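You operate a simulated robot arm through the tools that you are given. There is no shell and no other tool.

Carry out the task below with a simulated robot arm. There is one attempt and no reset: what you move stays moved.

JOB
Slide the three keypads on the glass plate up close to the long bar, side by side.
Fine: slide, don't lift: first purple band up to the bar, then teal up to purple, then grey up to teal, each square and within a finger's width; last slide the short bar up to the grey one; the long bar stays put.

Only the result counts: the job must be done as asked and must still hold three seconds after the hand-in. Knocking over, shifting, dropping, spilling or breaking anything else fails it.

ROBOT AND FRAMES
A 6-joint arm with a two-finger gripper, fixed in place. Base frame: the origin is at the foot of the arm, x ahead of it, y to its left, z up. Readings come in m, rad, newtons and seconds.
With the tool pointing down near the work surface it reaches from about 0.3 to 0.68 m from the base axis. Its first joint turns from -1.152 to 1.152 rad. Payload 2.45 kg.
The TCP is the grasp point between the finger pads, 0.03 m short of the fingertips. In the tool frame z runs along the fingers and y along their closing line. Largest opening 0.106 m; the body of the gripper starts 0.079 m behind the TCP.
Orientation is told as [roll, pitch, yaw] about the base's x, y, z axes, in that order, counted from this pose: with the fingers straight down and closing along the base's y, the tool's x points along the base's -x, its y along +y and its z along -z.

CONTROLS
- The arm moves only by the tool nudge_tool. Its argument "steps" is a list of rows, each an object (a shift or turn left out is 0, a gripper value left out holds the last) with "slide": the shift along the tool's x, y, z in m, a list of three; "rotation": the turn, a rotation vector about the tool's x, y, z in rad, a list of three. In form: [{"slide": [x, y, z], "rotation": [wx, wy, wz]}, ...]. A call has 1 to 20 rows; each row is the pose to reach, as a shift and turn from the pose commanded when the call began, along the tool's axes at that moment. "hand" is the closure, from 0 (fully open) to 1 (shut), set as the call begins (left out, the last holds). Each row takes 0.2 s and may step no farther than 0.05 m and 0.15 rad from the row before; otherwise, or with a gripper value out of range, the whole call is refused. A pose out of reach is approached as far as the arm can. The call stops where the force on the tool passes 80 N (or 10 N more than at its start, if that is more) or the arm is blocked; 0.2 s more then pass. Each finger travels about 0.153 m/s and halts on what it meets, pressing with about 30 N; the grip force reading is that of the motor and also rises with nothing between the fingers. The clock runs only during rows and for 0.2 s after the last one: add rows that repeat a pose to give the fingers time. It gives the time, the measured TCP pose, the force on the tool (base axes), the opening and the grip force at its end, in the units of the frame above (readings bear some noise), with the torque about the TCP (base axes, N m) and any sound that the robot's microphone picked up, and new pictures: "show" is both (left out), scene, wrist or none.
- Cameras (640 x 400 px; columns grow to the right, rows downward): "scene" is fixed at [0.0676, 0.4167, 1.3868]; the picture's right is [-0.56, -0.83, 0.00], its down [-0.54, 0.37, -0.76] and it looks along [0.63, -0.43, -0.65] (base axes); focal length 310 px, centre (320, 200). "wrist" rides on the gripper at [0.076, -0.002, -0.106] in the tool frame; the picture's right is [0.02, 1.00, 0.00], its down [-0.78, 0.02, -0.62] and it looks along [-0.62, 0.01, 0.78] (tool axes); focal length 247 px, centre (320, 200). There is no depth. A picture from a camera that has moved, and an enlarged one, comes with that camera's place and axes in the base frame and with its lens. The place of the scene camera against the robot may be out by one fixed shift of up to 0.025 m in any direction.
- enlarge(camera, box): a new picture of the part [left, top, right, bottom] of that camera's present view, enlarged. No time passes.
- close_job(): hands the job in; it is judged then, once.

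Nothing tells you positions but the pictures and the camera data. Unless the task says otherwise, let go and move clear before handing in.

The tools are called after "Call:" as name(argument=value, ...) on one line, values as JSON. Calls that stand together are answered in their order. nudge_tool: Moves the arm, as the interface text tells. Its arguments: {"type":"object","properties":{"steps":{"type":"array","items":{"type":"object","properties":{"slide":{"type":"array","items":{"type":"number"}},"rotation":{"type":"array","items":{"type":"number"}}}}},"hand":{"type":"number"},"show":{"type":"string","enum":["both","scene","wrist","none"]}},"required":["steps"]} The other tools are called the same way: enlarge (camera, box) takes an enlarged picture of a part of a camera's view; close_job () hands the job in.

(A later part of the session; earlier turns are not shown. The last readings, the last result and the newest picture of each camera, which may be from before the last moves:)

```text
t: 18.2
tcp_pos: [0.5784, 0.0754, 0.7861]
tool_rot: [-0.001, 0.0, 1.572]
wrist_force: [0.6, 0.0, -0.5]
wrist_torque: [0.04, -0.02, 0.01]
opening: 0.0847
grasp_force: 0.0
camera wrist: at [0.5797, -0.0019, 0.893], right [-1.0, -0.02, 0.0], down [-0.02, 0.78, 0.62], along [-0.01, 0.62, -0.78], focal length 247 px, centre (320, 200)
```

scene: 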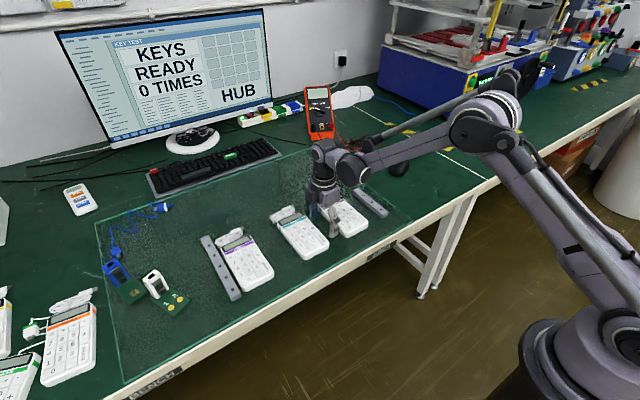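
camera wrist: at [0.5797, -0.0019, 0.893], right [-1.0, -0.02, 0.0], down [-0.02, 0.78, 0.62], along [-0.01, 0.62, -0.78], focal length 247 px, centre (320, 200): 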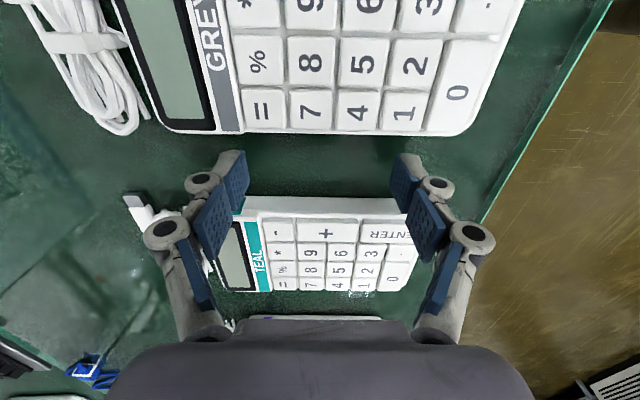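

The fingers are in the gap and clear of both keypads and the glass. I'll slide teal toward purple most of the way.

Call:
nudge_tool(steps=[{"slide": [-0.006, 0, 0]}, {"slide": [-0.012, 0, 0]}, {"slide": [-0.016, 0, 0]}, {"slide": [-0.02, 0, 0]}, {"slide": [-0.025, 0, 0]}, {"slide": [-0.03, 0, 0]}, {"slide": [-0.035, 0, 0]}, {"slide": [-0.04, 0, 0]}, {"slide": [-0.045, 0, 0]}, {"slide": [-0.05, 0, 0]}, {"slide": [-0.055, 0, 0]}, {"slide": [-0.06, 0, 0]}, {"slide": [-0.065, 0, 0]}, {"slide": [-0.0693, 0, 0]}, {"slide": [-0.0693, 0, 0]}])

Call:
enlarge(camera="wrist", box=[180, 140, 460, 315])

Call:
enlarge(camera="scene", box=[195, 200, 345, 300])

```text
t: 21.4
tcp_pos: [0.5763, 0.1446, 0.7874]
tool_rot: [0.0, 0.0, 1.571]
wrist_force: [0.5, -0.6, -0.4]
wrist_torque: [0.02, -0.01, -0.04]
opening: 0.085
grasp_force: 0.0
camera wrist: at [0.5784, 0.0682, 0.8932], right [-1.0, -0.02, 0.0], down [-0.02, 0.78, 0.62], along [-0.01, 0.62, -0.78], focal length 247 px, centre (320, 200)
```

scene: 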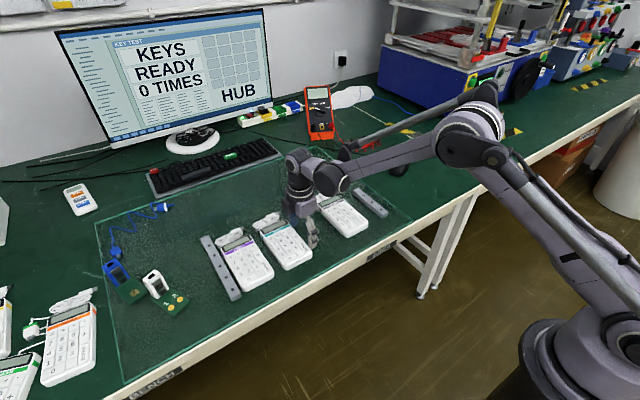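
wrist: 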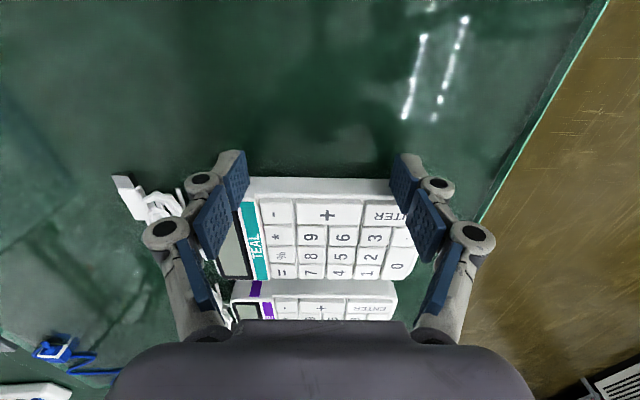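

```text
2.29 times, centred on (320, 228) of wrist
camera zoom: at [0.5784, 0.0682, 0.8932], right [-1.0, -0.02, 0.0], down [-0.02, 0.78, 0.62], along [-0.01, 0.62, -0.78], focal length 564 px, centre (320, 137)
```

zoom: 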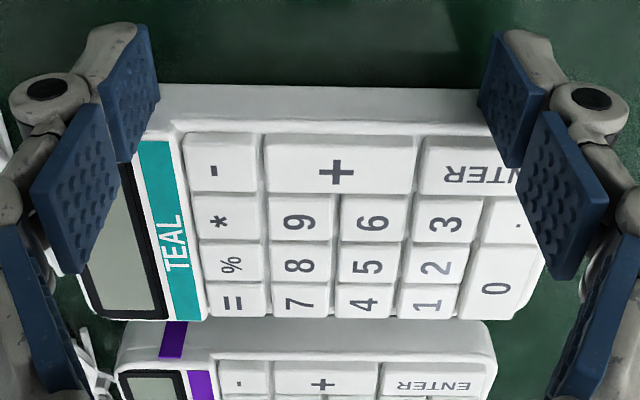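

```text
4.00 times, centred on (270, 250) of scene
camera zoom: at [0.0676, 0.4167, 1.3868], right [-0.56, -0.83, 0.0], down [-0.54, 0.37, -0.76], along [0.63, -0.43, -0.65], focal length 1239 px, centre (520, 0)
```

zoom: 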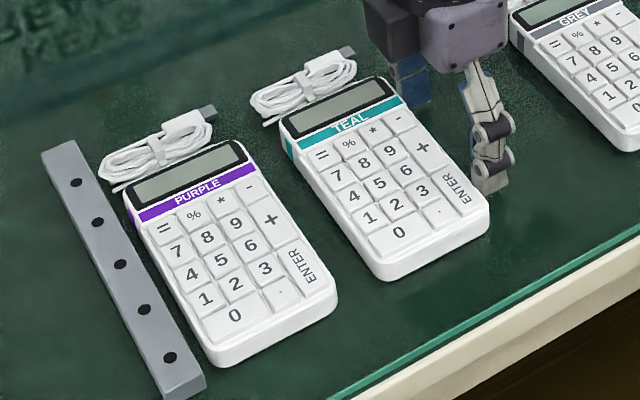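

Teal stays square and about 24 mm remains to purple. I'll push another 19 mm.

Call:
nudge_tool(steps=[{"slide": [-0.004, 0, 0]}, {"slide": [-0.008, 0, 0]}, {"slide": [-0.011, 0, 0]}, {"slide": [-0.014, 0, 0]}, {"slide": [-0.016, 0, 0]}, {"slide": [-0.0175, 0, 0]}, {"slide": [-0.0185, 0, 0]}, {"slide": [-0.0185, 0, 0]}])

Call:
enlarge(camera="wrist", box=[180, 140, 460, 315])

Call:
enlarge(camera="scene", box=[195, 210, 325, 300])

```text
t: 23.2
tcp_pos: [0.5771, 0.1626, 0.7863]
tool_rot: [0.002, 0.0, 1.57]
wrist_force: [0.4, -0.5, -0.1]
wrist_torque: [0.0, -0.01, 0.0]
opening: 0.0849
grasp_force: 0.3
camera wrist: at [0.5787, 0.0857, 0.893], right [-1.0, -0.02, 0.0], down [-0.02, 0.78, 0.62], along [-0.01, 0.62, -0.78], focal length 247 px, centre (320, 200)
```

scene: 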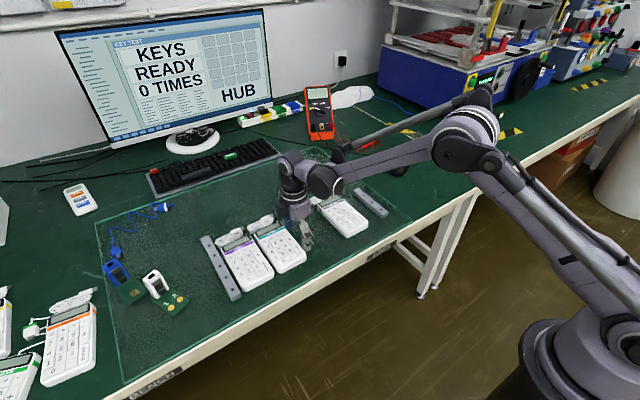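
wrist: 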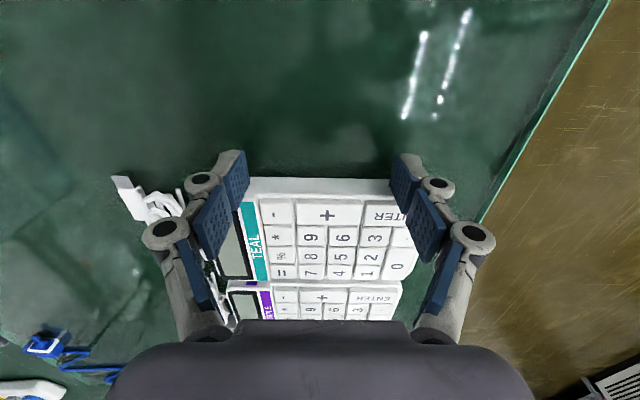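

```text
2.29 times, centred on (320, 228) of wrist
camera zoom: at [0.5787, 0.0857, 0.893], right [-1.0, -0.02, 0.0], down [-0.02, 0.78, 0.62], along [-0.01, 0.62, -0.78], focal length 564 px, centre (320, 137)
```

zoom: 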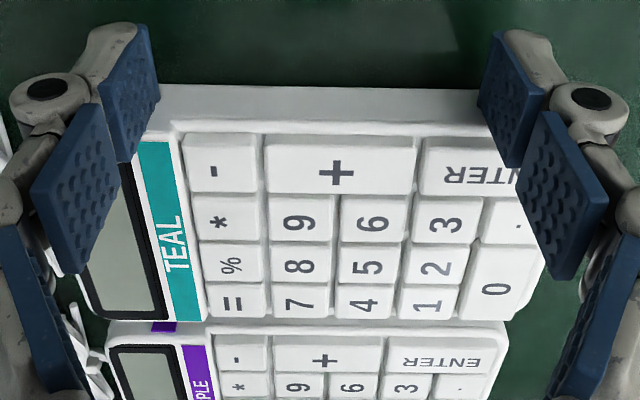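

```text
4.44 times, centred on (260, 255) of scene
camera zoom: at [0.0676, 0.4167, 1.3868], right [-0.56, -0.83, 0.0], down [-0.54, 0.37, -0.76], along [0.63, -0.43, -0.65], focal length 1377 px, centre (587, -44)
```

zoom: 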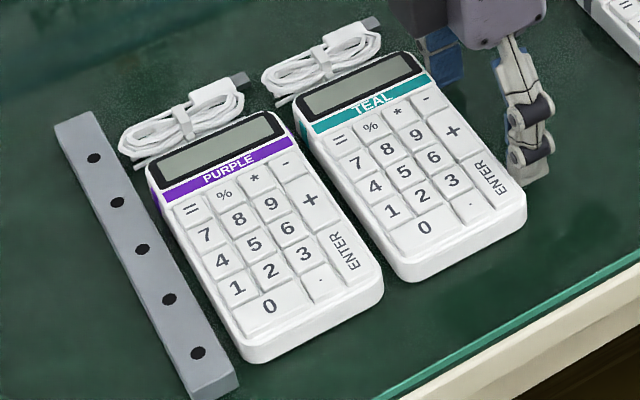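

Call:
nudge_tool(steps=[{"slide": [0.005, 0, 0]}, {"slide": [0.005, 0, -0.03]}, {"slide": [0.0, 0.0, -0.07]}, {"slide": [-0.04, 0.005, -0.095]}, {"slide": [-0.08, 0.01, -0.11]}, {"slide": [-0.115, 0.015, -0.115]}, {"slide": [-0.115, 0.015, -0.115]}], show="wrist")

Call:
enlarge(camera="wrist", box=[190, 40, 430, 190])

Call:
enlarge(camera="wrist", box=[200, 50, 320, 125])

Call:
enlarge(camera="wrist", box=[290, 50, 410, 125])

```text
t: 24.8
tcp_pos: [0.5615, 0.2773, 0.9053]
tool_rot: [0.0, 0.0, 1.572]
wrist_force: [0.1, 0.5, -0.4]
wrist_torque: [-0.02, -0.01, 0.01]
opening: 0.0848
grasp_force: 0.0
camera wrist: at [0.5622, 0.1999, 1.0121], right [-1.0, -0.02, 0.0], down [-0.02, 0.78, 0.62], along [-0.01, 0.62, -0.78], focal length 247 px, centre (320, 200)
```

wrist: 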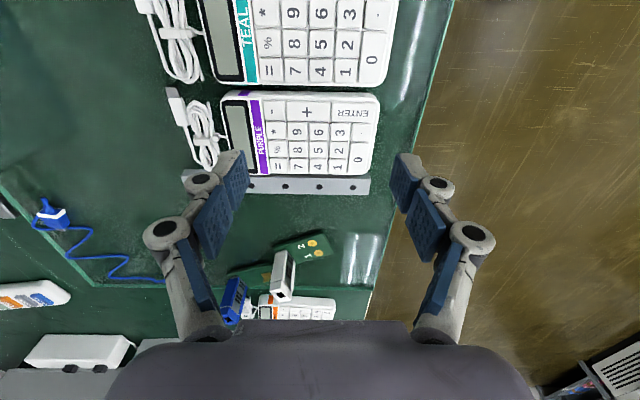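

```text
2.67 times, centred on (310, 115) of wrist
camera zoom: at [0.5622, 0.1999, 1.0121], right [-1.0, -0.02, 0.0], down [-0.02, 0.78, 0.62], along [-0.01, 0.62, -0.78], focal length 659 px, centre (347, 427)
```

zoom: 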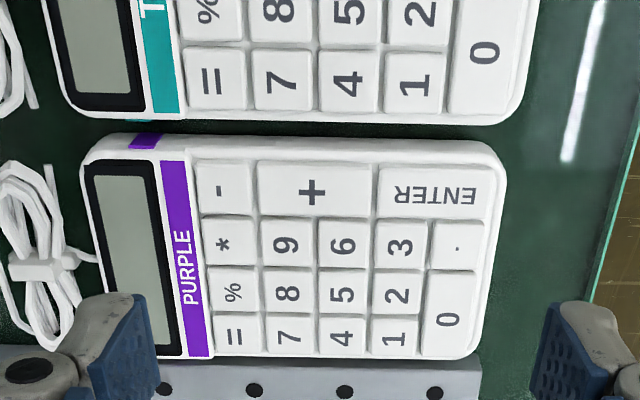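

```text
5.33 times, centred on (260, 88) of wrist
camera zoom: at [0.5622, 0.1999, 1.0121], right [-1.0, -0.02, 0.0], down [-0.02, 0.78, 0.62], along [-0.01, 0.62, -0.78], focal length 1317 px, centre (640, 800)
```

zoom: 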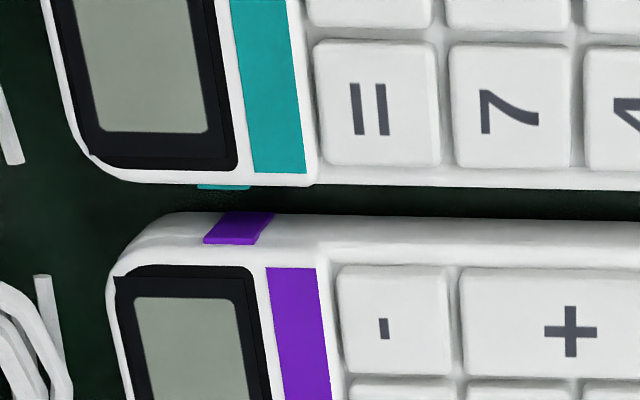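

```text
5.33 times, centred on (350, 88) of wrist
camera zoom: at [0.5622, 0.1999, 1.0121], right [-1.0, -0.02, 0.0], down [-0.02, 0.78, 0.62], along [-0.01, 0.62, -0.78], focal length 1317 px, centre (160, 800)
```

zoom: 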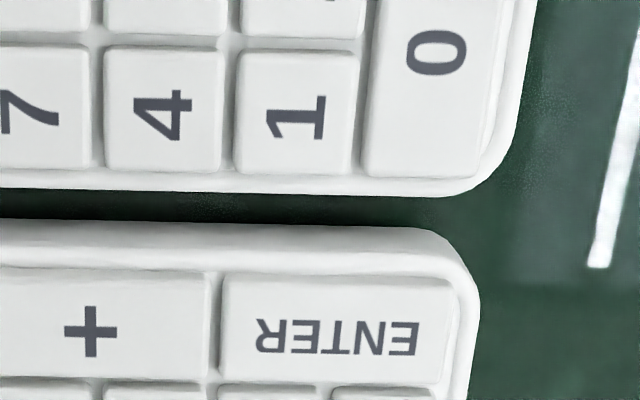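

Teal is square to purple with about a 6 mm gap. Now I'll move over to the gap between grey and the short bar, near y≈-0.06.

Call:
nudge_tool(steps=[{"slide": [0.043, -0.002, 0]}, {"slide": [0.086, -0.004, 0]}, {"slide": [0.129, -0.006, 0]}, {"slide": [0.172, -0.008, 0]}, {"slide": [0.215, -0.01, 0]}, {"slide": [0.258, -0.012, 0]}, {"slide": [0.3, -0.014, 0.005]}, {"slide": [0.3405, -0.015, 0.015]}, {"slide": [0.3405, -0.015, 0.015]}])

Call:
enlarge(camera="wrist", box=[180, 100, 460, 275])

Call:
enlarge(camera="wrist", box=[180, 0, 460, 175])

```text
t: 26.8
tcp_pos: [0.5796, -0.0638, 0.8862]
tool_rot: [-0.001, -0.001, 1.57]
wrist_force: [-0.8, 0.0, -0.4]
wrist_torque: [0.01, -0.01, 0.02]
opening: 0.085
grasp_force: 0.1
camera wrist: at [0.5801, -0.141, 0.9921], right [-1.0, -0.02, 0.0], down [-0.02, 0.78, 0.62], along [-0.01, 0.62, -0.78], focal length 247 px, centre (320, 200)
```

scene: 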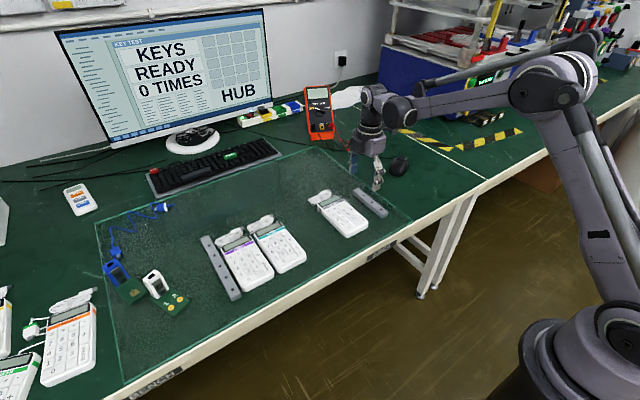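
wrist: 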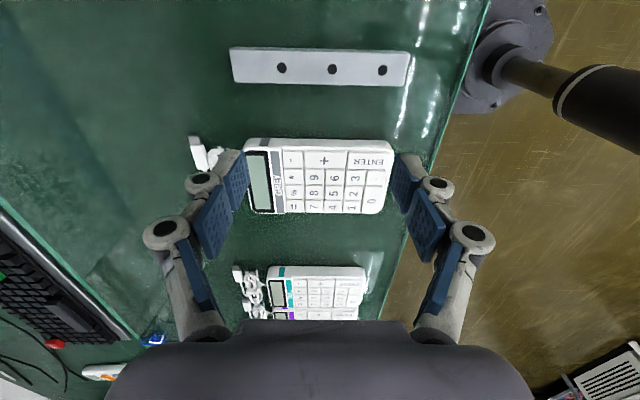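

```text
2.29 times, centred on (320, 188) of wrist
camera zoom: at [0.5801, -0.141, 0.9921], right [-1.0, -0.02, 0.0], down [-0.02, 0.78, 0.62], along [-0.01, 0.62, -0.78], focal length 564 px, centre (320, 229)
```

zoom: 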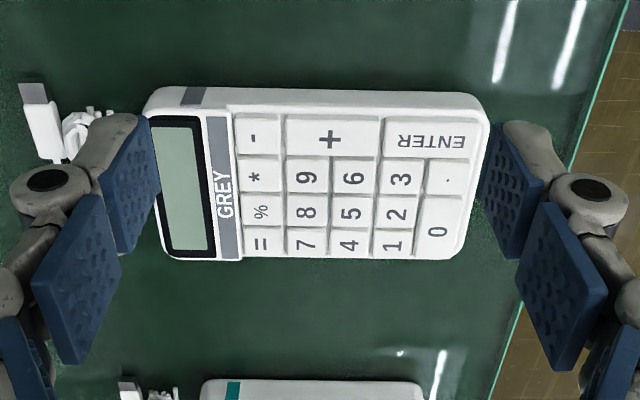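

```text
2.29 times, centred on (320, 88) of wrist
camera zoom: at [0.5801, -0.141, 0.9921], right [-1.0, -0.02, 0.0], down [-0.02, 0.78, 0.62], along [-0.01, 0.62, -0.78], focal length 564 px, centre (320, 457)
```

zoom: 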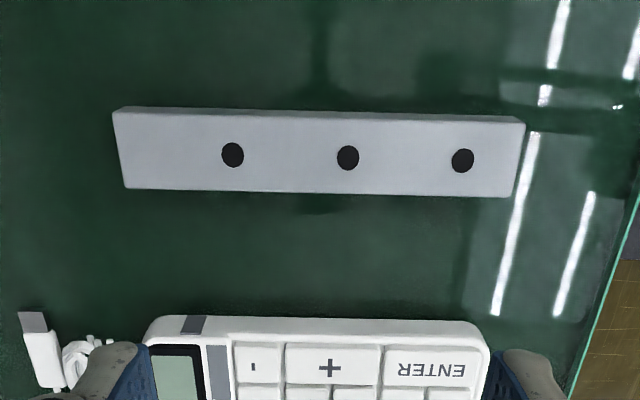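

Grey's right edge is at y≈-0.035 and the short bar's near edge is at y≈-0.090, so I'm centred between them. I'll lower here.

Call:
nudge_tool(steps=[{"slide": [0, 0, 0.03]}, {"slide": [0, 0, 0.06]}, {"slide": [0, 0, 0.08]}, {"slide": [0, 0, 0.092]}, {"slide": [0, 0, 0.1]}, {"slide": [0, 0, 0.1]}])

```text
t: 28.2
tcp_pos: [0.5777, -0.062, 0.7879]
tool_rot: [-0.001, 0.001, 1.569]
wrist_force: [-0.6, -0.4, -0.4]
wrist_torque: [0.01, -0.02, 0.01]
opening: 0.0847
grasp_force: 0.1
camera wrist: at [0.5792, -0.1407, 0.8936], right [-1.0, -0.02, 0.0], down [-0.02, 0.78, 0.62], along [-0.01, 0.62, -0.78], focal length 247 px, centre (320, 200)
```

scene: 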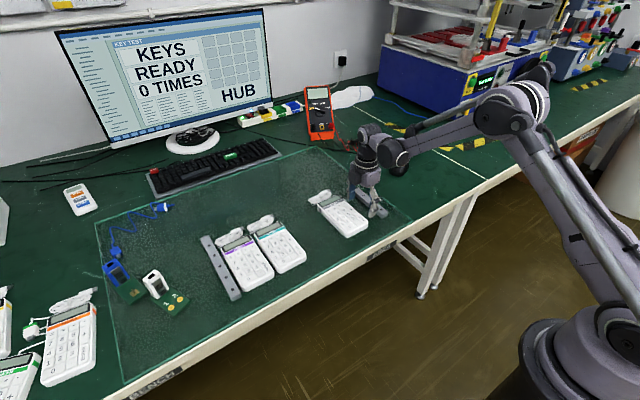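
wrist: 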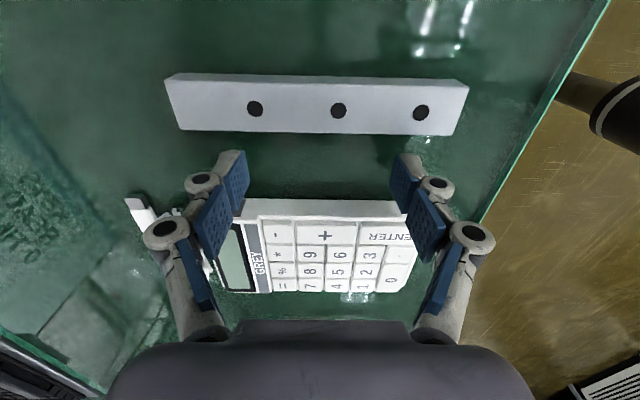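

Clear of everything. I'll slide grey toward teal.

Call:
nudge_tool(steps=[{"slide": [-0.006, 0, 0]}, {"slide": [-0.012, 0, 0]}, {"slide": [-0.017, 0, 0]}, {"slide": [-0.022, 0, 0]}, {"slide": [-0.028, 0, 0]}, {"slide": [-0.034, 0, 0]}, {"slide": [-0.04, 0, 0]}, {"slide": [-0.046, 0, 0]}, {"slide": [-0.052, 0, 0]}, {"slide": [-0.058, 0, 0]}, {"slide": [-0.064, 0, 0]}, {"slide": [-0.07, 0, 0]}, {"slide": [-0.076, 0, 0]}, {"slide": [-0.082, 0, 0]}, {"slide": [-0.088, 0, 0]}, {"slide": [-0.094, 0, 0]}, {"slide": [-0.1, 0, 0]}, {"slide": [-0.106, 0, 0]}, {"slide": [-0.11, 0, 0]}, {"slide": [-0.11, 0, 0]}])

Call:
enlarge(camera="wrist", box=[180, 140, 460, 315])

Call:
enlarge(camera="scene", box=[195, 195, 345, 300])

```text
t: 32.4
tcp_pos: [0.5774, 0.0465, 0.7887]
tool_rot: [-0.001, 0.0, 1.572]
wrist_force: [-0.5, -0.5, 0.8]
wrist_torque: [-0.03, -0.01, -0.05]
opening: 0.0848
grasp_force: 0.2
camera wrist: at [0.5785, -0.0301, 0.8939], right [-1.0, -0.02, 0.0], down [-0.02, 0.78, 0.62], along [-0.01, 0.62, -0.78], focal length 247 px, centre (320, 200)
```

scene: 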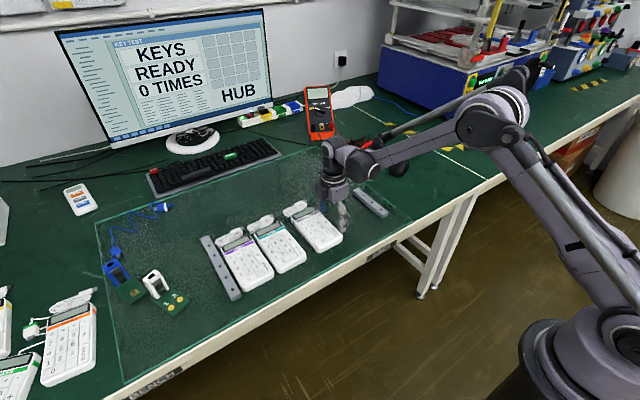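
wrist: 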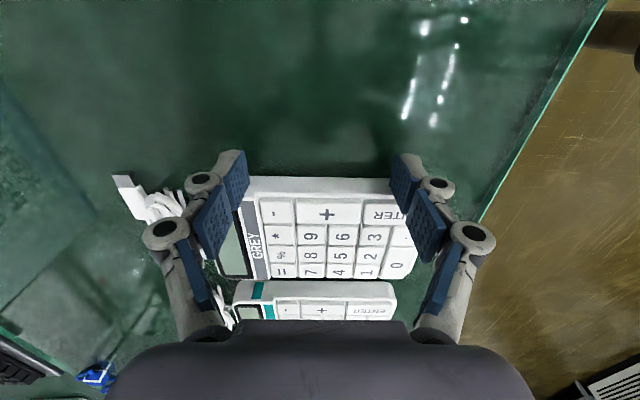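

```text
2.29 times, centred on (320, 228) of wrist
camera zoom: at [0.5785, -0.0301, 0.8939], right [-1.0, -0.02, 0.0], down [-0.02, 0.78, 0.62], along [-0.01, 0.62, -0.78], focal length 564 px, centre (320, 137)
```

zoom: 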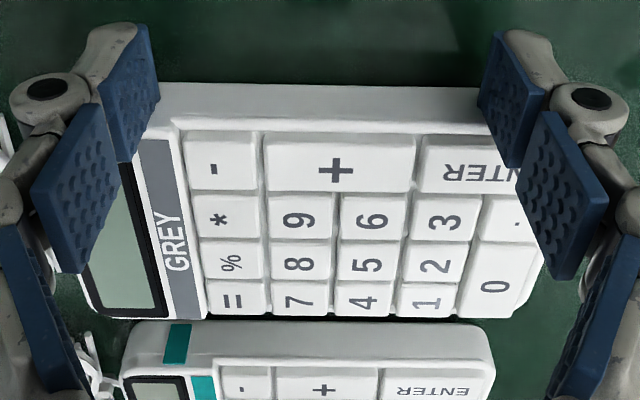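

```text
3.81 times, centred on (270, 248) of scene
camera zoom: at [0.0676, 0.4167, 1.3868], right [-0.56, -0.83, 0.0], down [-0.54, 0.37, -0.76], along [0.63, -0.43, -0.65], focal length 1180 px, centre (510, 19)
```

zoom: 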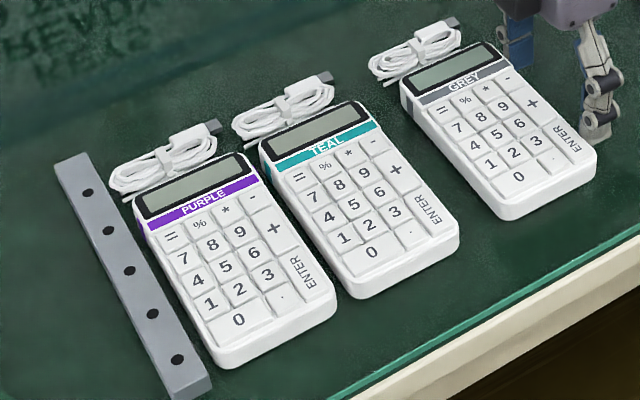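

About 30 mm remains between grey and teal. I'll push 25 mm more, slowing toward the end.

Call:
nudge_tool(steps=[{"slide": [-0.005, 0, 0]}, {"slide": [-0.01, 0, 0]}, {"slide": [-0.014, 0, 0]}, {"slide": [-0.018, 0, 0]}, {"slide": [-0.021, 0, 0]}, {"slide": [-0.0235, 0, 0]}, {"slide": [-0.025, 0, 0]}, {"slide": [-0.025, 0, 0]}])

Call:
enlarge(camera="wrist", box=[180, 140, 460, 315])

Call:
enlarge(camera="scene", box=[195, 195, 345, 300])

```text
t: 34.2
tcp_pos: [0.5781, 0.0719, 0.787]
tool_rot: [0.0, 0.0, 1.572]
wrist_force: [-0.4, 0.5, 0.3]
wrist_torque: [0.0, 0.02, 0.0]
opening: 0.0849
grasp_force: 0.1
camera wrist: at [0.5791, -0.0048, 0.8931], right [-1.0, -0.02, 0.0], down [-0.02, 0.78, 0.62], along [-0.01, 0.62, -0.78], focal length 247 px, centre (320, 200)
```

scene: 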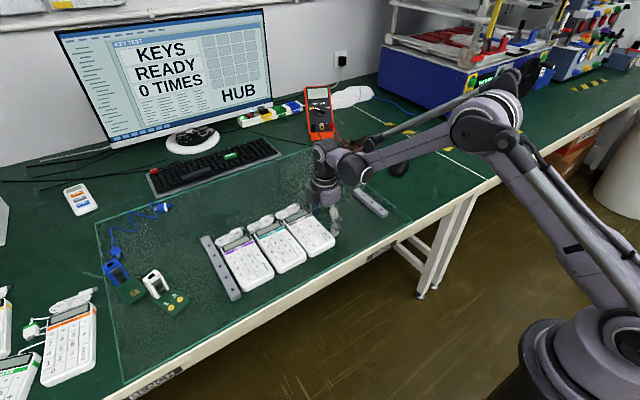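
wrist: 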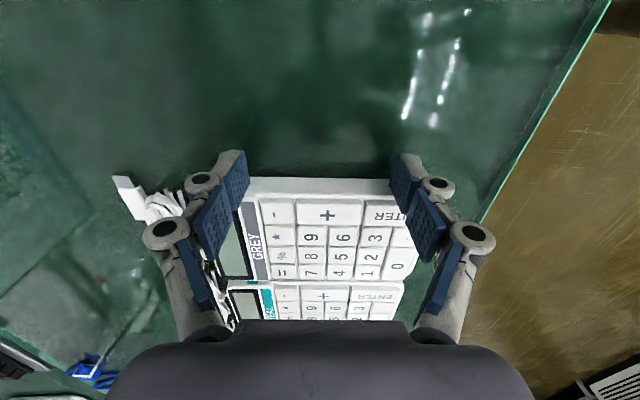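

```text
2.29 times, centred on (320, 228) of wrist
camera zoom: at [0.5791, -0.0048, 0.8931], right [-1.0, -0.02, 0.0], down [-0.02, 0.78, 0.62], along [-0.01, 0.62, -0.78], focal length 564 px, centre (320, 137)
```

zoom: 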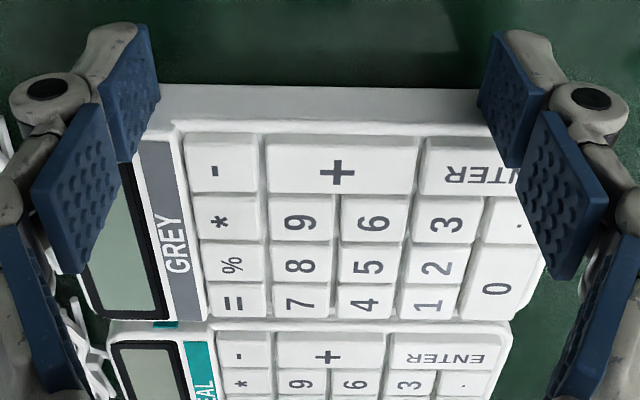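

```text
3.81 times, centred on (270, 248) of scene
camera zoom: at [0.0676, 0.4167, 1.3868], right [-0.56, -0.83, 0.0], down [-0.54, 0.37, -0.76], along [0.63, -0.43, -0.65], focal length 1180 px, centre (510, 19)
```

zoom: 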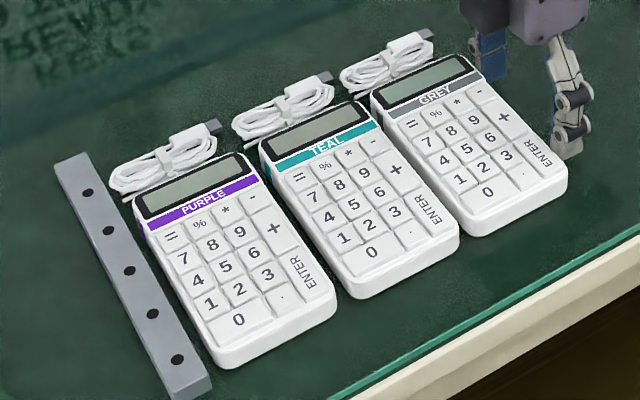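

Grey sits beside teal with a small gap. Next is the short bar, so I'll lift and go behind it, to y≈-0.138.

Call:
nudge_tool(steps=[{"slide": [0.005, 0, 0]}, {"slide": [0.005, 0, -0.03]}, {"slide": [0.02, 0, -0.07]}, {"slide": [0.06, 0, -0.1]}, {"slide": [0.1, 0, -0.1]}, {"slide": [0.14, 0, -0.1]}, {"slide": [0.18, 0, -0.1]}, {"slide": [0.211, 0, -0.1]}, {"slide": [0.211, 0, -0.1]}])

Call:
enlarge(camera="wrist", box=[180, 60, 460, 235])

```text
t: 36.2
tcp_pos: [0.5788, -0.1388, 0.8912]
tool_rot: [0.001, -0.001, 1.571]
wrist_force: [0.6, 0.1, 0.6]
wrist_torque: [0.0, 0.01, 0.03]
opening: 0.0848
grasp_force: 0.2
camera wrist: at [0.5796, -0.2163, 0.9971], right [-1.0, -0.02, 0.0], down [-0.02, 0.78, 0.62], along [-0.01, 0.62, -0.78], focal length 247 px, centre (320, 200)
```

scene: 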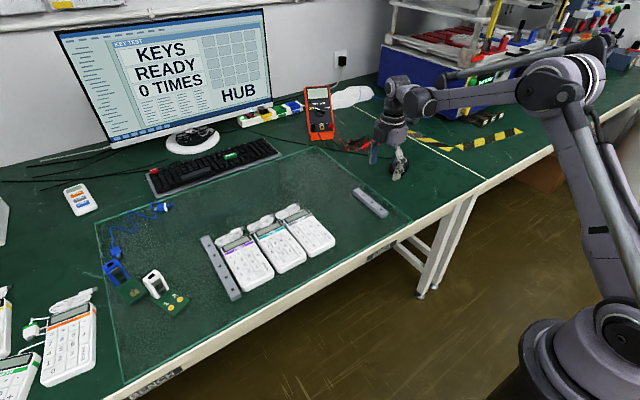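
wrist: 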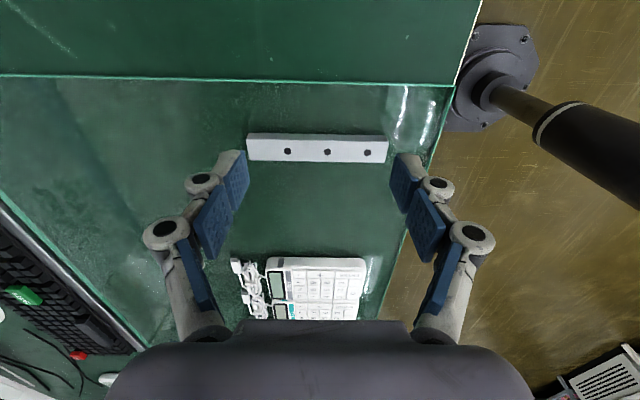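

```text
2.29 times, centred on (320, 148) of wrist
camera zoom: at [0.5796, -0.2163, 0.9971], right [-1.0, -0.02, 0.0], down [-0.02, 0.78, 0.62], along [-0.01, 0.62, -0.78], focal length 564 px, centre (320, 320)
```

zoom: 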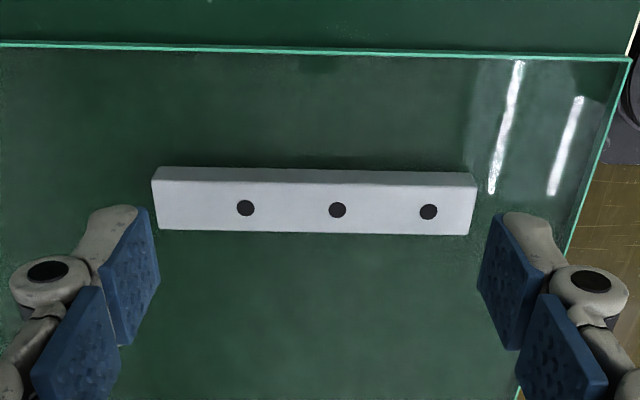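

The short bar spans y≈-0.114 to -0.090, and I'm well placed behind it over the glass. I'll lower.

Call:
nudge_tool(steps=[{"slide": [0, 0, 0.03]}, {"slide": [0, 0, 0.06]}, {"slide": [0, 0, 0.08]}, {"slide": [0, 0, 0.092]}, {"slide": [0, 0, 0.101]}, {"slide": [0, 0, 0.101]}], show="wrist")

Call:
enlarge(camera="wrist", box=[180, 120, 460, 295])

```text
t: 37.6
tcp_pos: [0.5772, -0.1394, 0.7891]
tool_rot: [0.001, -0.002, 1.571]
wrist_force: [-0.4, -0.3, 0.4]
wrist_torque: [0.03, 0.01, 0.0]
opening: 0.0848
grasp_force: 0.0
camera wrist: at [0.5786, -0.2159, 0.8942], right [-1.0, -0.02, 0.0], down [-0.02, 0.78, 0.62], along [-0.01, 0.62, -0.78], focal length 247 px, centre (320, 200)
```

wrist: 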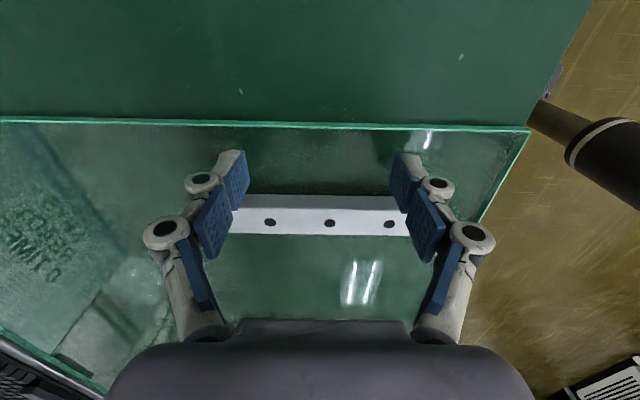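

```text
2.29 times, centred on (320, 208) of wrist
camera zoom: at [0.5786, -0.2159, 0.8942], right [-1.0, -0.02, 0.0], down [-0.02, 0.78, 0.62], along [-0.01, 0.62, -0.78], focal length 564 px, centre (320, 183)
```

zoom: 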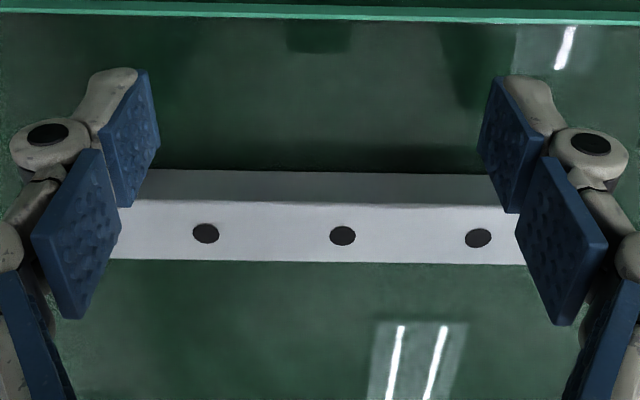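

Nothing is touching the glass. I'll push the short bar toward grey in gentle steps.

Call:
nudge_tool(steps=[{"slide": [-0.005, 0, 0]}, {"slide": [-0.01, 0, 0]}, {"slide": [-0.014, 0, 0]}, {"slide": [-0.018, 0, 0]}, {"slide": [-0.023, 0, 0]}, {"slide": [-0.029, 0, 0]}, {"slide": [-0.035, 0, 0]}, {"slide": [-0.041, 0, 0]}, {"slide": [-0.047, 0, 0]}, {"slide": [-0.053, 0, 0]}, {"slide": [-0.059, 0, 0]}, {"slide": [-0.065, 0, 0]}, {"slide": [-0.071, 0, 0]}, {"slide": [-0.077, 0, 0]}, {"slide": [-0.083, 0, 0]}, {"slide": [-0.089, 0, 0]}, {"slide": [-0.095, 0, 0]}, {"slide": [-0.101, 0, 0]}, {"slide": [-0.105, 0, 0]}, {"slide": [-0.105, 0, 0]}])

Call:
enlarge(camera="wrist", box=[180, 120, 460, 295])

```text
t: 41.8
tcp_pos: [0.5774, -0.0333, 0.7876]
tool_rot: [0.0, 0.001, 1.57]
wrist_force: [-0.7, -2.0, 0.1]
wrist_torque: [-0.01, -0.02, -0.01]
opening: 0.0849
grasp_force: 0.3
camera wrist: at [0.5785, -0.1101, 0.893], right [-1.0, -0.02, 0.0], down [-0.02, 0.78, 0.62], along [-0.01, 0.62, -0.78], focal length 247 px, centre (320, 200)
```

scene: 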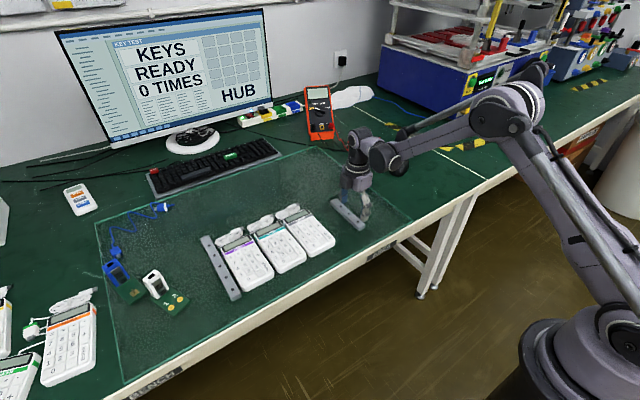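
wrist: 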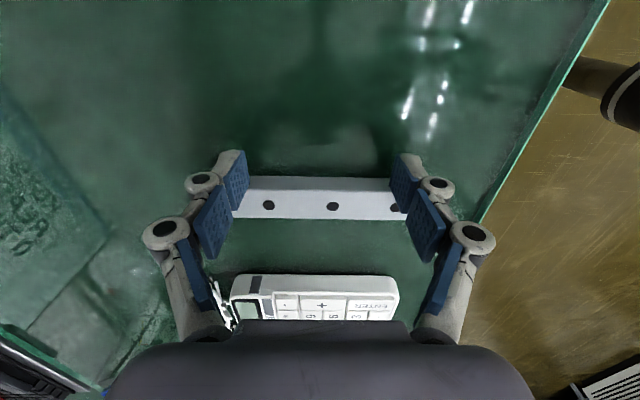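

```text
2.29 times, centred on (320, 208) of wrist
camera zoom: at [0.5785, -0.1101, 0.893], right [-1.0, -0.02, 0.0], down [-0.02, 0.78, 0.62], along [-0.01, 0.62, -0.78], focal length 564 px, centre (320, 183)
```

zoom: 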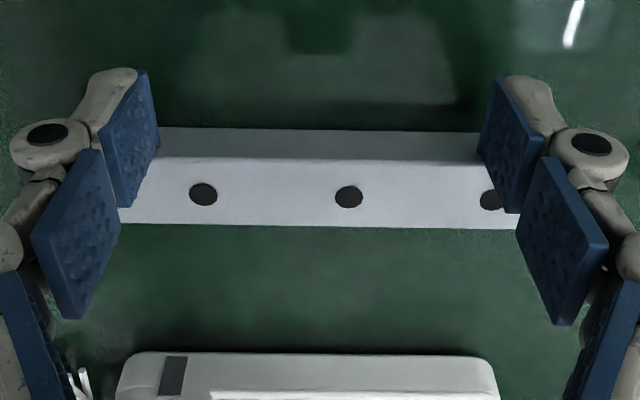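

The bar is moving squarely and about 80 mm remains to grey. I'll push 66 mm more and look again.

Call:
nudge_tool(steps=[{"slide": [-0.006, 0, 0]}, {"slide": [-0.012, 0, 0]}, {"slide": [-0.018, 0, 0]}, {"slide": [-0.024, 0, 0]}, {"slide": [-0.03, 0, 0]}, {"slide": [-0.036, 0, 0]}, {"slide": [-0.042, 0, 0]}, {"slide": [-0.048, 0, 0]}, {"slide": [-0.054, 0, 0]}, {"slide": [-0.058, 0, 0]}, {"slide": [-0.062, 0, 0]}, {"slide": [-0.066, 0, 0]}, {"slide": [-0.066, 0, 0]}])

Call:
enlarge(camera="wrist", box=[180, 130, 460, 305])

Call:
enlarge(camera="scene", box=[195, 190, 355, 300])

```text
t: 44.6
tcp_pos: [0.5769, 0.0327, 0.7861]
tool_rot: [0.0, 0.0, 1.571]
wrist_force: [0.8, -1.6, -0.3]
wrist_torque: [-0.03, 0.03, -0.01]
opening: 0.085
grasp_force: 0.6
camera wrist: at [0.578, -0.0445, 0.8928], right [-1.0, -0.02, 0.0], down [-0.02, 0.78, 0.62], along [-0.01, 0.62, -0.78], focal length 247 px, centre (320, 200)
```

scene: 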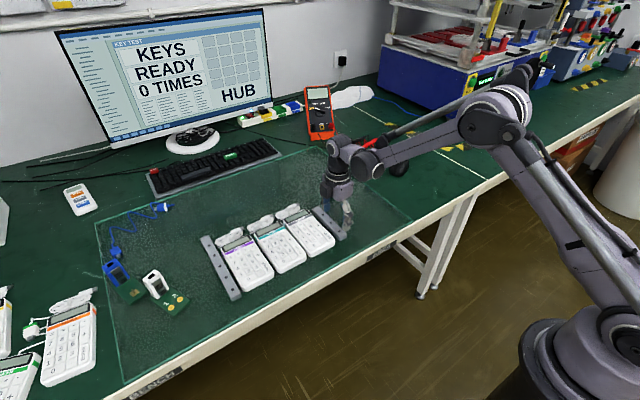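
wrist: 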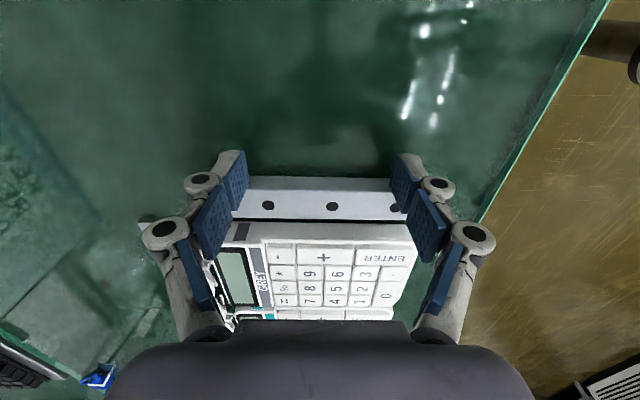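

```text
2.29 times, centred on (320, 218) of wrist
camera zoom: at [0.578, -0.0445, 0.8928], right [-1.0, -0.02, 0.0], down [-0.02, 0.78, 0.62], along [-0.01, 0.62, -0.78], focal length 564 px, centre (320, 160)
```

zoom: 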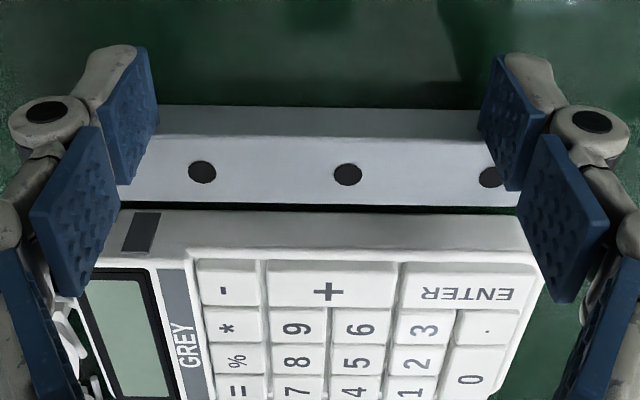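

```text
3.64 times, centred on (275, 245) of scene
camera zoom: at [0.0676, 0.4167, 1.3868], right [-0.56, -0.83, 0.0], down [-0.54, 0.37, -0.76], along [0.63, -0.43, -0.65], focal length 1126 px, centre (484, 36)
```

zoom: 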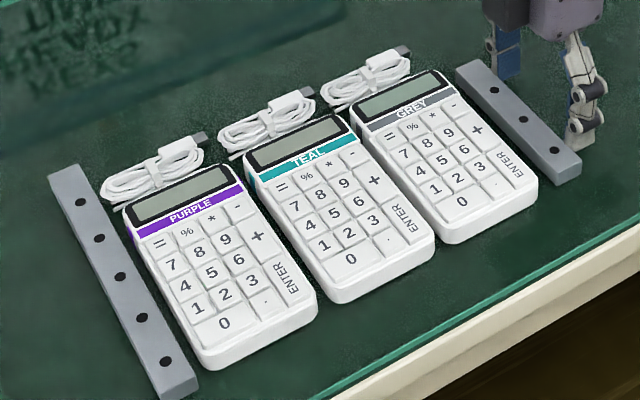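

Gap to grey is now about 14 mm. I'll push 9.5 mm more.

Call:
nudge_tool(steps=[{"slide": [-0.003, 0, 0]}, {"slide": [-0.006, 0, 0]}, {"slide": [-0.008, 0, 0]}, {"slide": [-0.0095, 0, 0]}, {"slide": [-0.0095, 0, 0]}], show="wrist")

Call:
enlarge(camera="wrist", box=[180, 130, 460, 305])

```text
t: 45.8
tcp_pos: [0.578, 0.0418, 0.7873]
tool_rot: [0.0, 0.001, 1.57]
wrist_force: [0.5, -0.5, 0.8]
wrist_torque: [0.0, -0.01, -0.06]
opening: 0.085
grasp_force: 0.5
camera wrist: at [0.5789, -0.0346, 0.8932], right [-1.0, -0.02, 0.0], down [-0.02, 0.78, 0.62], along [-0.01, 0.62, -0.78], focal length 247 px, centre (320, 200)
```

wrist: 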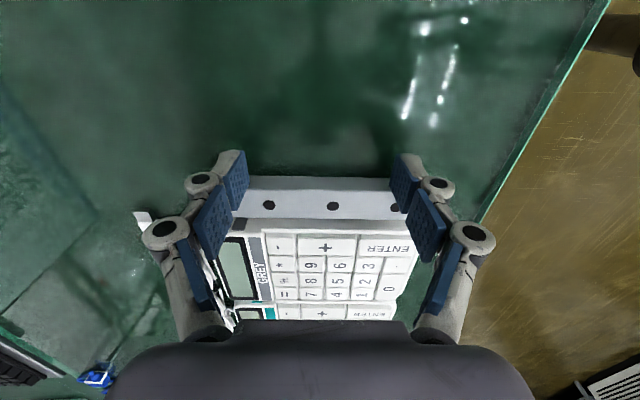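

```text
2.29 times, centred on (320, 218) of wrist
camera zoom: at [0.5789, -0.0346, 0.8932], right [-1.0, -0.02, 0.0], down [-0.02, 0.78, 0.62], along [-0.01, 0.62, -0.78], focal length 564 px, centre (320, 160)
```

zoom: 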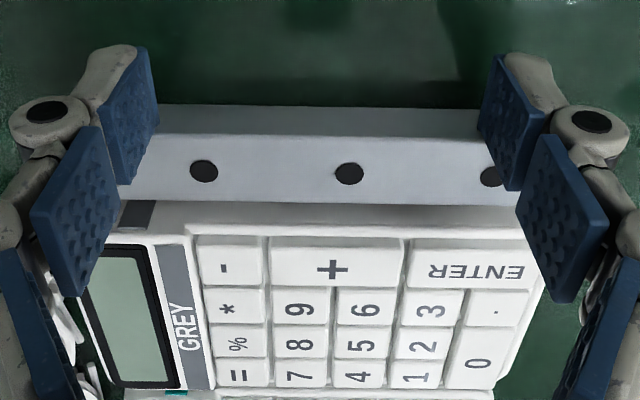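

I'll back off, lift, and inspect all gaps from above.

Call:
nudge_tool(steps=[{"slide": [0.006, 0, 0]}, {"slide": [0.006, 0, -0.03]}, {"slide": [0.006, 0, -0.07]}, {"slide": [-0.03, 0.005, -0.1]}, {"slide": [-0.065, 0.01, -0.13]}, {"slide": [-0.085, 0.01, -0.155]}, {"slide": [-0.085, 0.01, -0.155]}])

Call:
enlarge(camera="wrist", box=[200, 20, 440, 170])

Call:
enlarge(camera="wrist", box=[200, 100, 440, 250])

Call:
enlarge(camera="scene", box=[195, 190, 355, 300])

```text
t: 47.4
tcp_pos: [0.5707, 0.1283, 0.9412]
tool_rot: [0.0, -0.001, 1.57]
wrist_force: [0.2, 0.7, -1.0]
wrist_torque: [0.01, 0.0, 0.0]
opening: 0.0847
grasp_force: 0.0
camera wrist: at [0.5718, 0.0516, 1.0465], right [-1.0, -0.02, 0.0], down [-0.02, 0.78, 0.62], along [-0.01, 0.62, -0.78], focal length 247 px, centre (320, 200)
```

scene: 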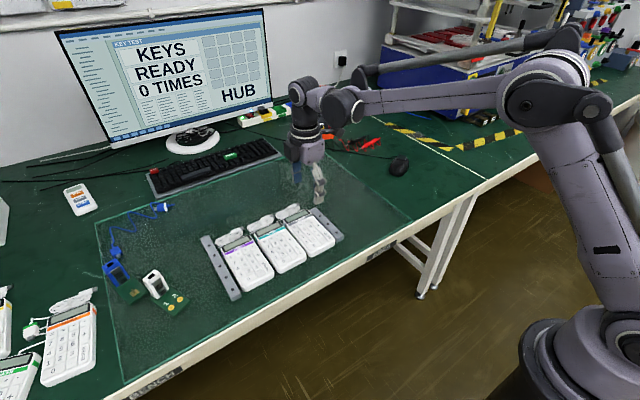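
wrist: 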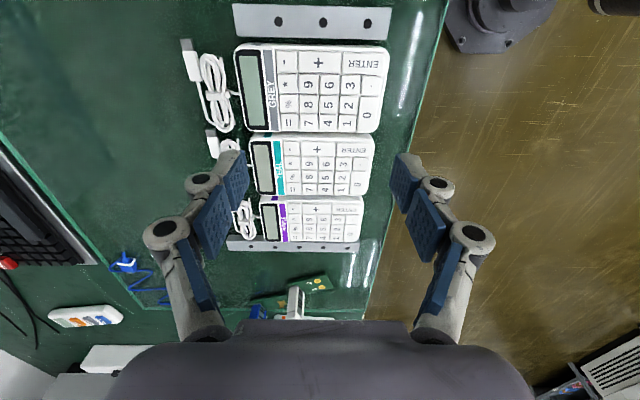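

```text
2.67 times, centred on (320, 95) of wrist
camera zoom: at [0.5718, 0.0516, 1.0465], right [-1.0, -0.02, 0.0], down [-0.02, 0.78, 0.62], along [-0.01, 0.62, -0.78], focal length 659 px, centre (320, 480)
```

zoom: 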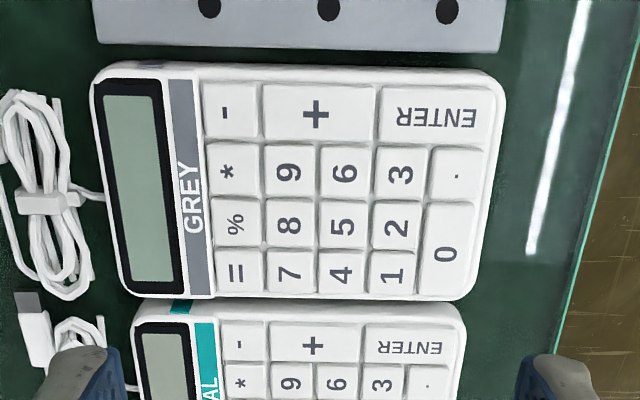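

```text
2.67 times, centred on (320, 175) of wrist
camera zoom: at [0.5718, 0.0516, 1.0465], right [-1.0, -0.02, 0.0], down [-0.02, 0.78, 0.62], along [-0.01, 0.62, -0.78], focal length 659 px, centre (320, 267)
```

zoom: 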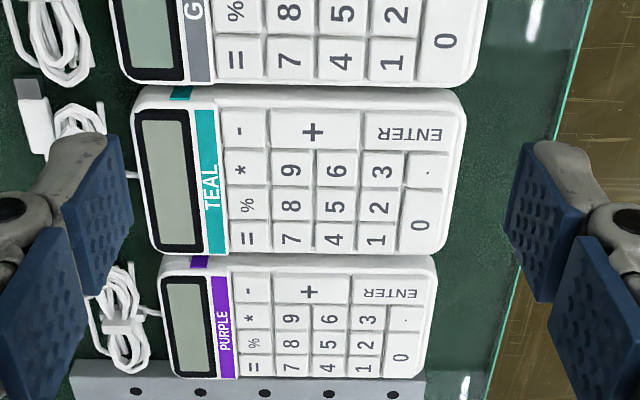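

```text
3.64 times, centred on (275, 245) of scene
camera zoom: at [0.0676, 0.4168, 1.3868], right [-0.56, -0.83, 0.0], down [-0.54, 0.37, -0.76], along [0.63, -0.43, -0.65], focal length 1126 px, centre (484, 36)
```

zoom: 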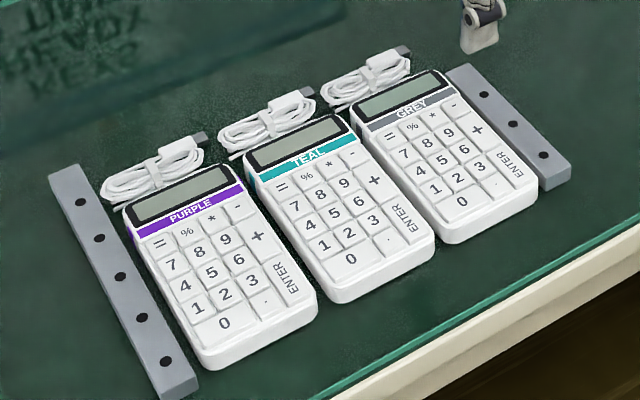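

All gaps look small and square. I'll take one last look at the purple-to-long-bar gap from above.

Call:
nudge_tool(steps=[{"slide": [-0.045, 0.005, 0.0]}, {"slide": [-0.09, 0.01, 0.01]}, {"slide": [-0.135, 0.015, 0.02]}, {"slide": [-0.18, 0.018, 0.03]}, {"slide": [-0.2185, 0.018, 0.04]}, {"slide": [-0.2185, 0.018, 0.04]}])

Call:
enlarge(camera="wrist", box=[140, 0, 420, 175])

Call:
enlarge(camera="wrist", box=[190, 70, 320, 151])

Call:
enlarge(camera="wrist", box=[300, 70, 430, 151])

```text
t: 48.8
tcp_pos: [0.548, 0.344, 0.9023]
tool_rot: [0.0, 0.0, 1.572]
wrist_force: [-1.3, 0.2, 0.4]
wrist_torque: [0.01, -0.01, 0.03]
opening: 0.0846
grasp_force: 0.2
camera wrist: at [0.5501, 0.2668, 1.0084], right [-1.0, -0.02, 0.0], down [-0.02, 0.78, 0.62], along [-0.01, 0.62, -0.78], focal length 247 px, centre (320, 200)
```

scene: 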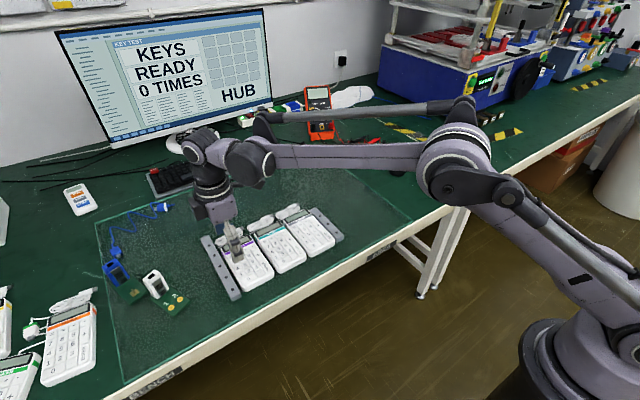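
wrist: 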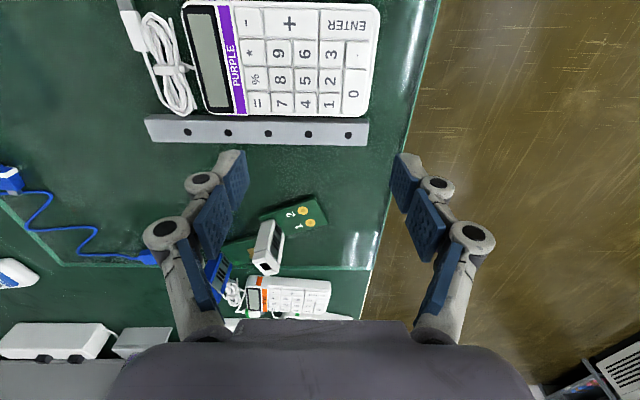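

```text
2.29 times, centred on (280, 88) of wrist
camera zoom: at [0.5501, 0.2668, 1.0084], right [-1.0, -0.02, 0.0], down [-0.02, 0.78, 0.62], along [-0.01, 0.62, -0.78], focal length 564 px, centre (411, 457)
```

zoom: 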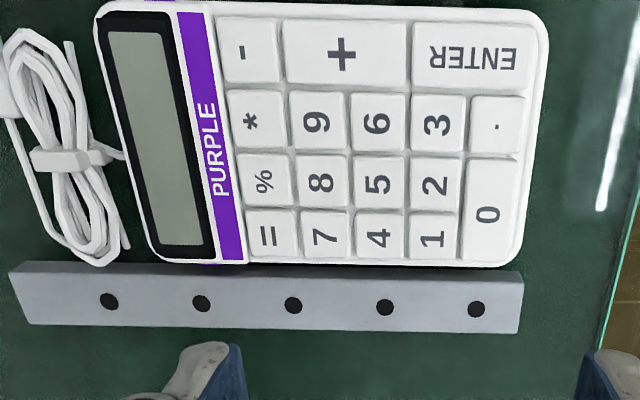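

```text
4.92 times, centred on (255, 110) of wrist
camera zoom: at [0.5501, 0.2668, 1.0084], right [-1.0, -0.02, 0.0], down [-0.02, 0.78, 0.62], along [-0.01, 0.62, -0.78], focal length 1216 px, centre (640, 641)
```

zoom: 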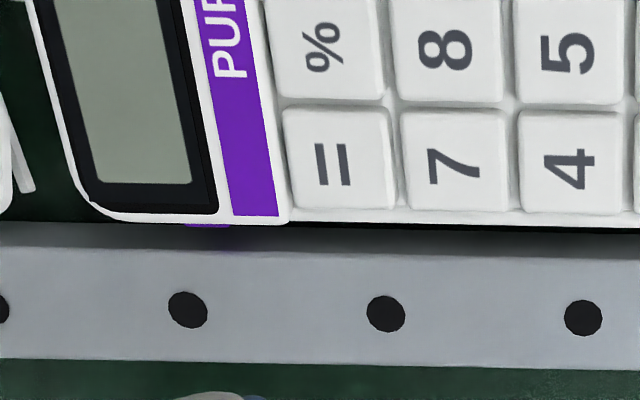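

```text
4.92 times, centred on (365, 110) of wrist
camera zoom: at [0.5501, 0.2668, 1.0084], right [-1.0, -0.02, 0.0], down [-0.02, 0.78, 0.62], along [-0.01, 0.62, -0.78], focal length 1216 px, centre (98, 641)
```

zoom: 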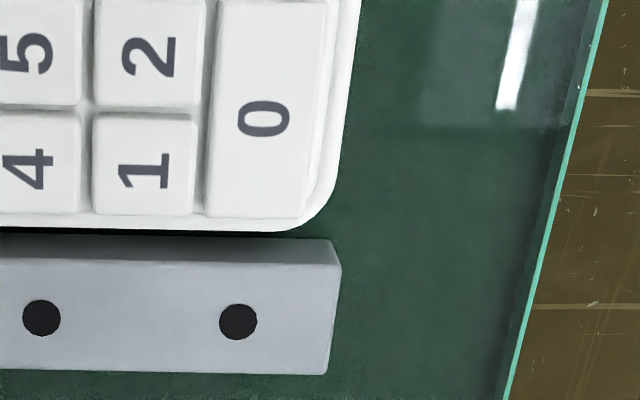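

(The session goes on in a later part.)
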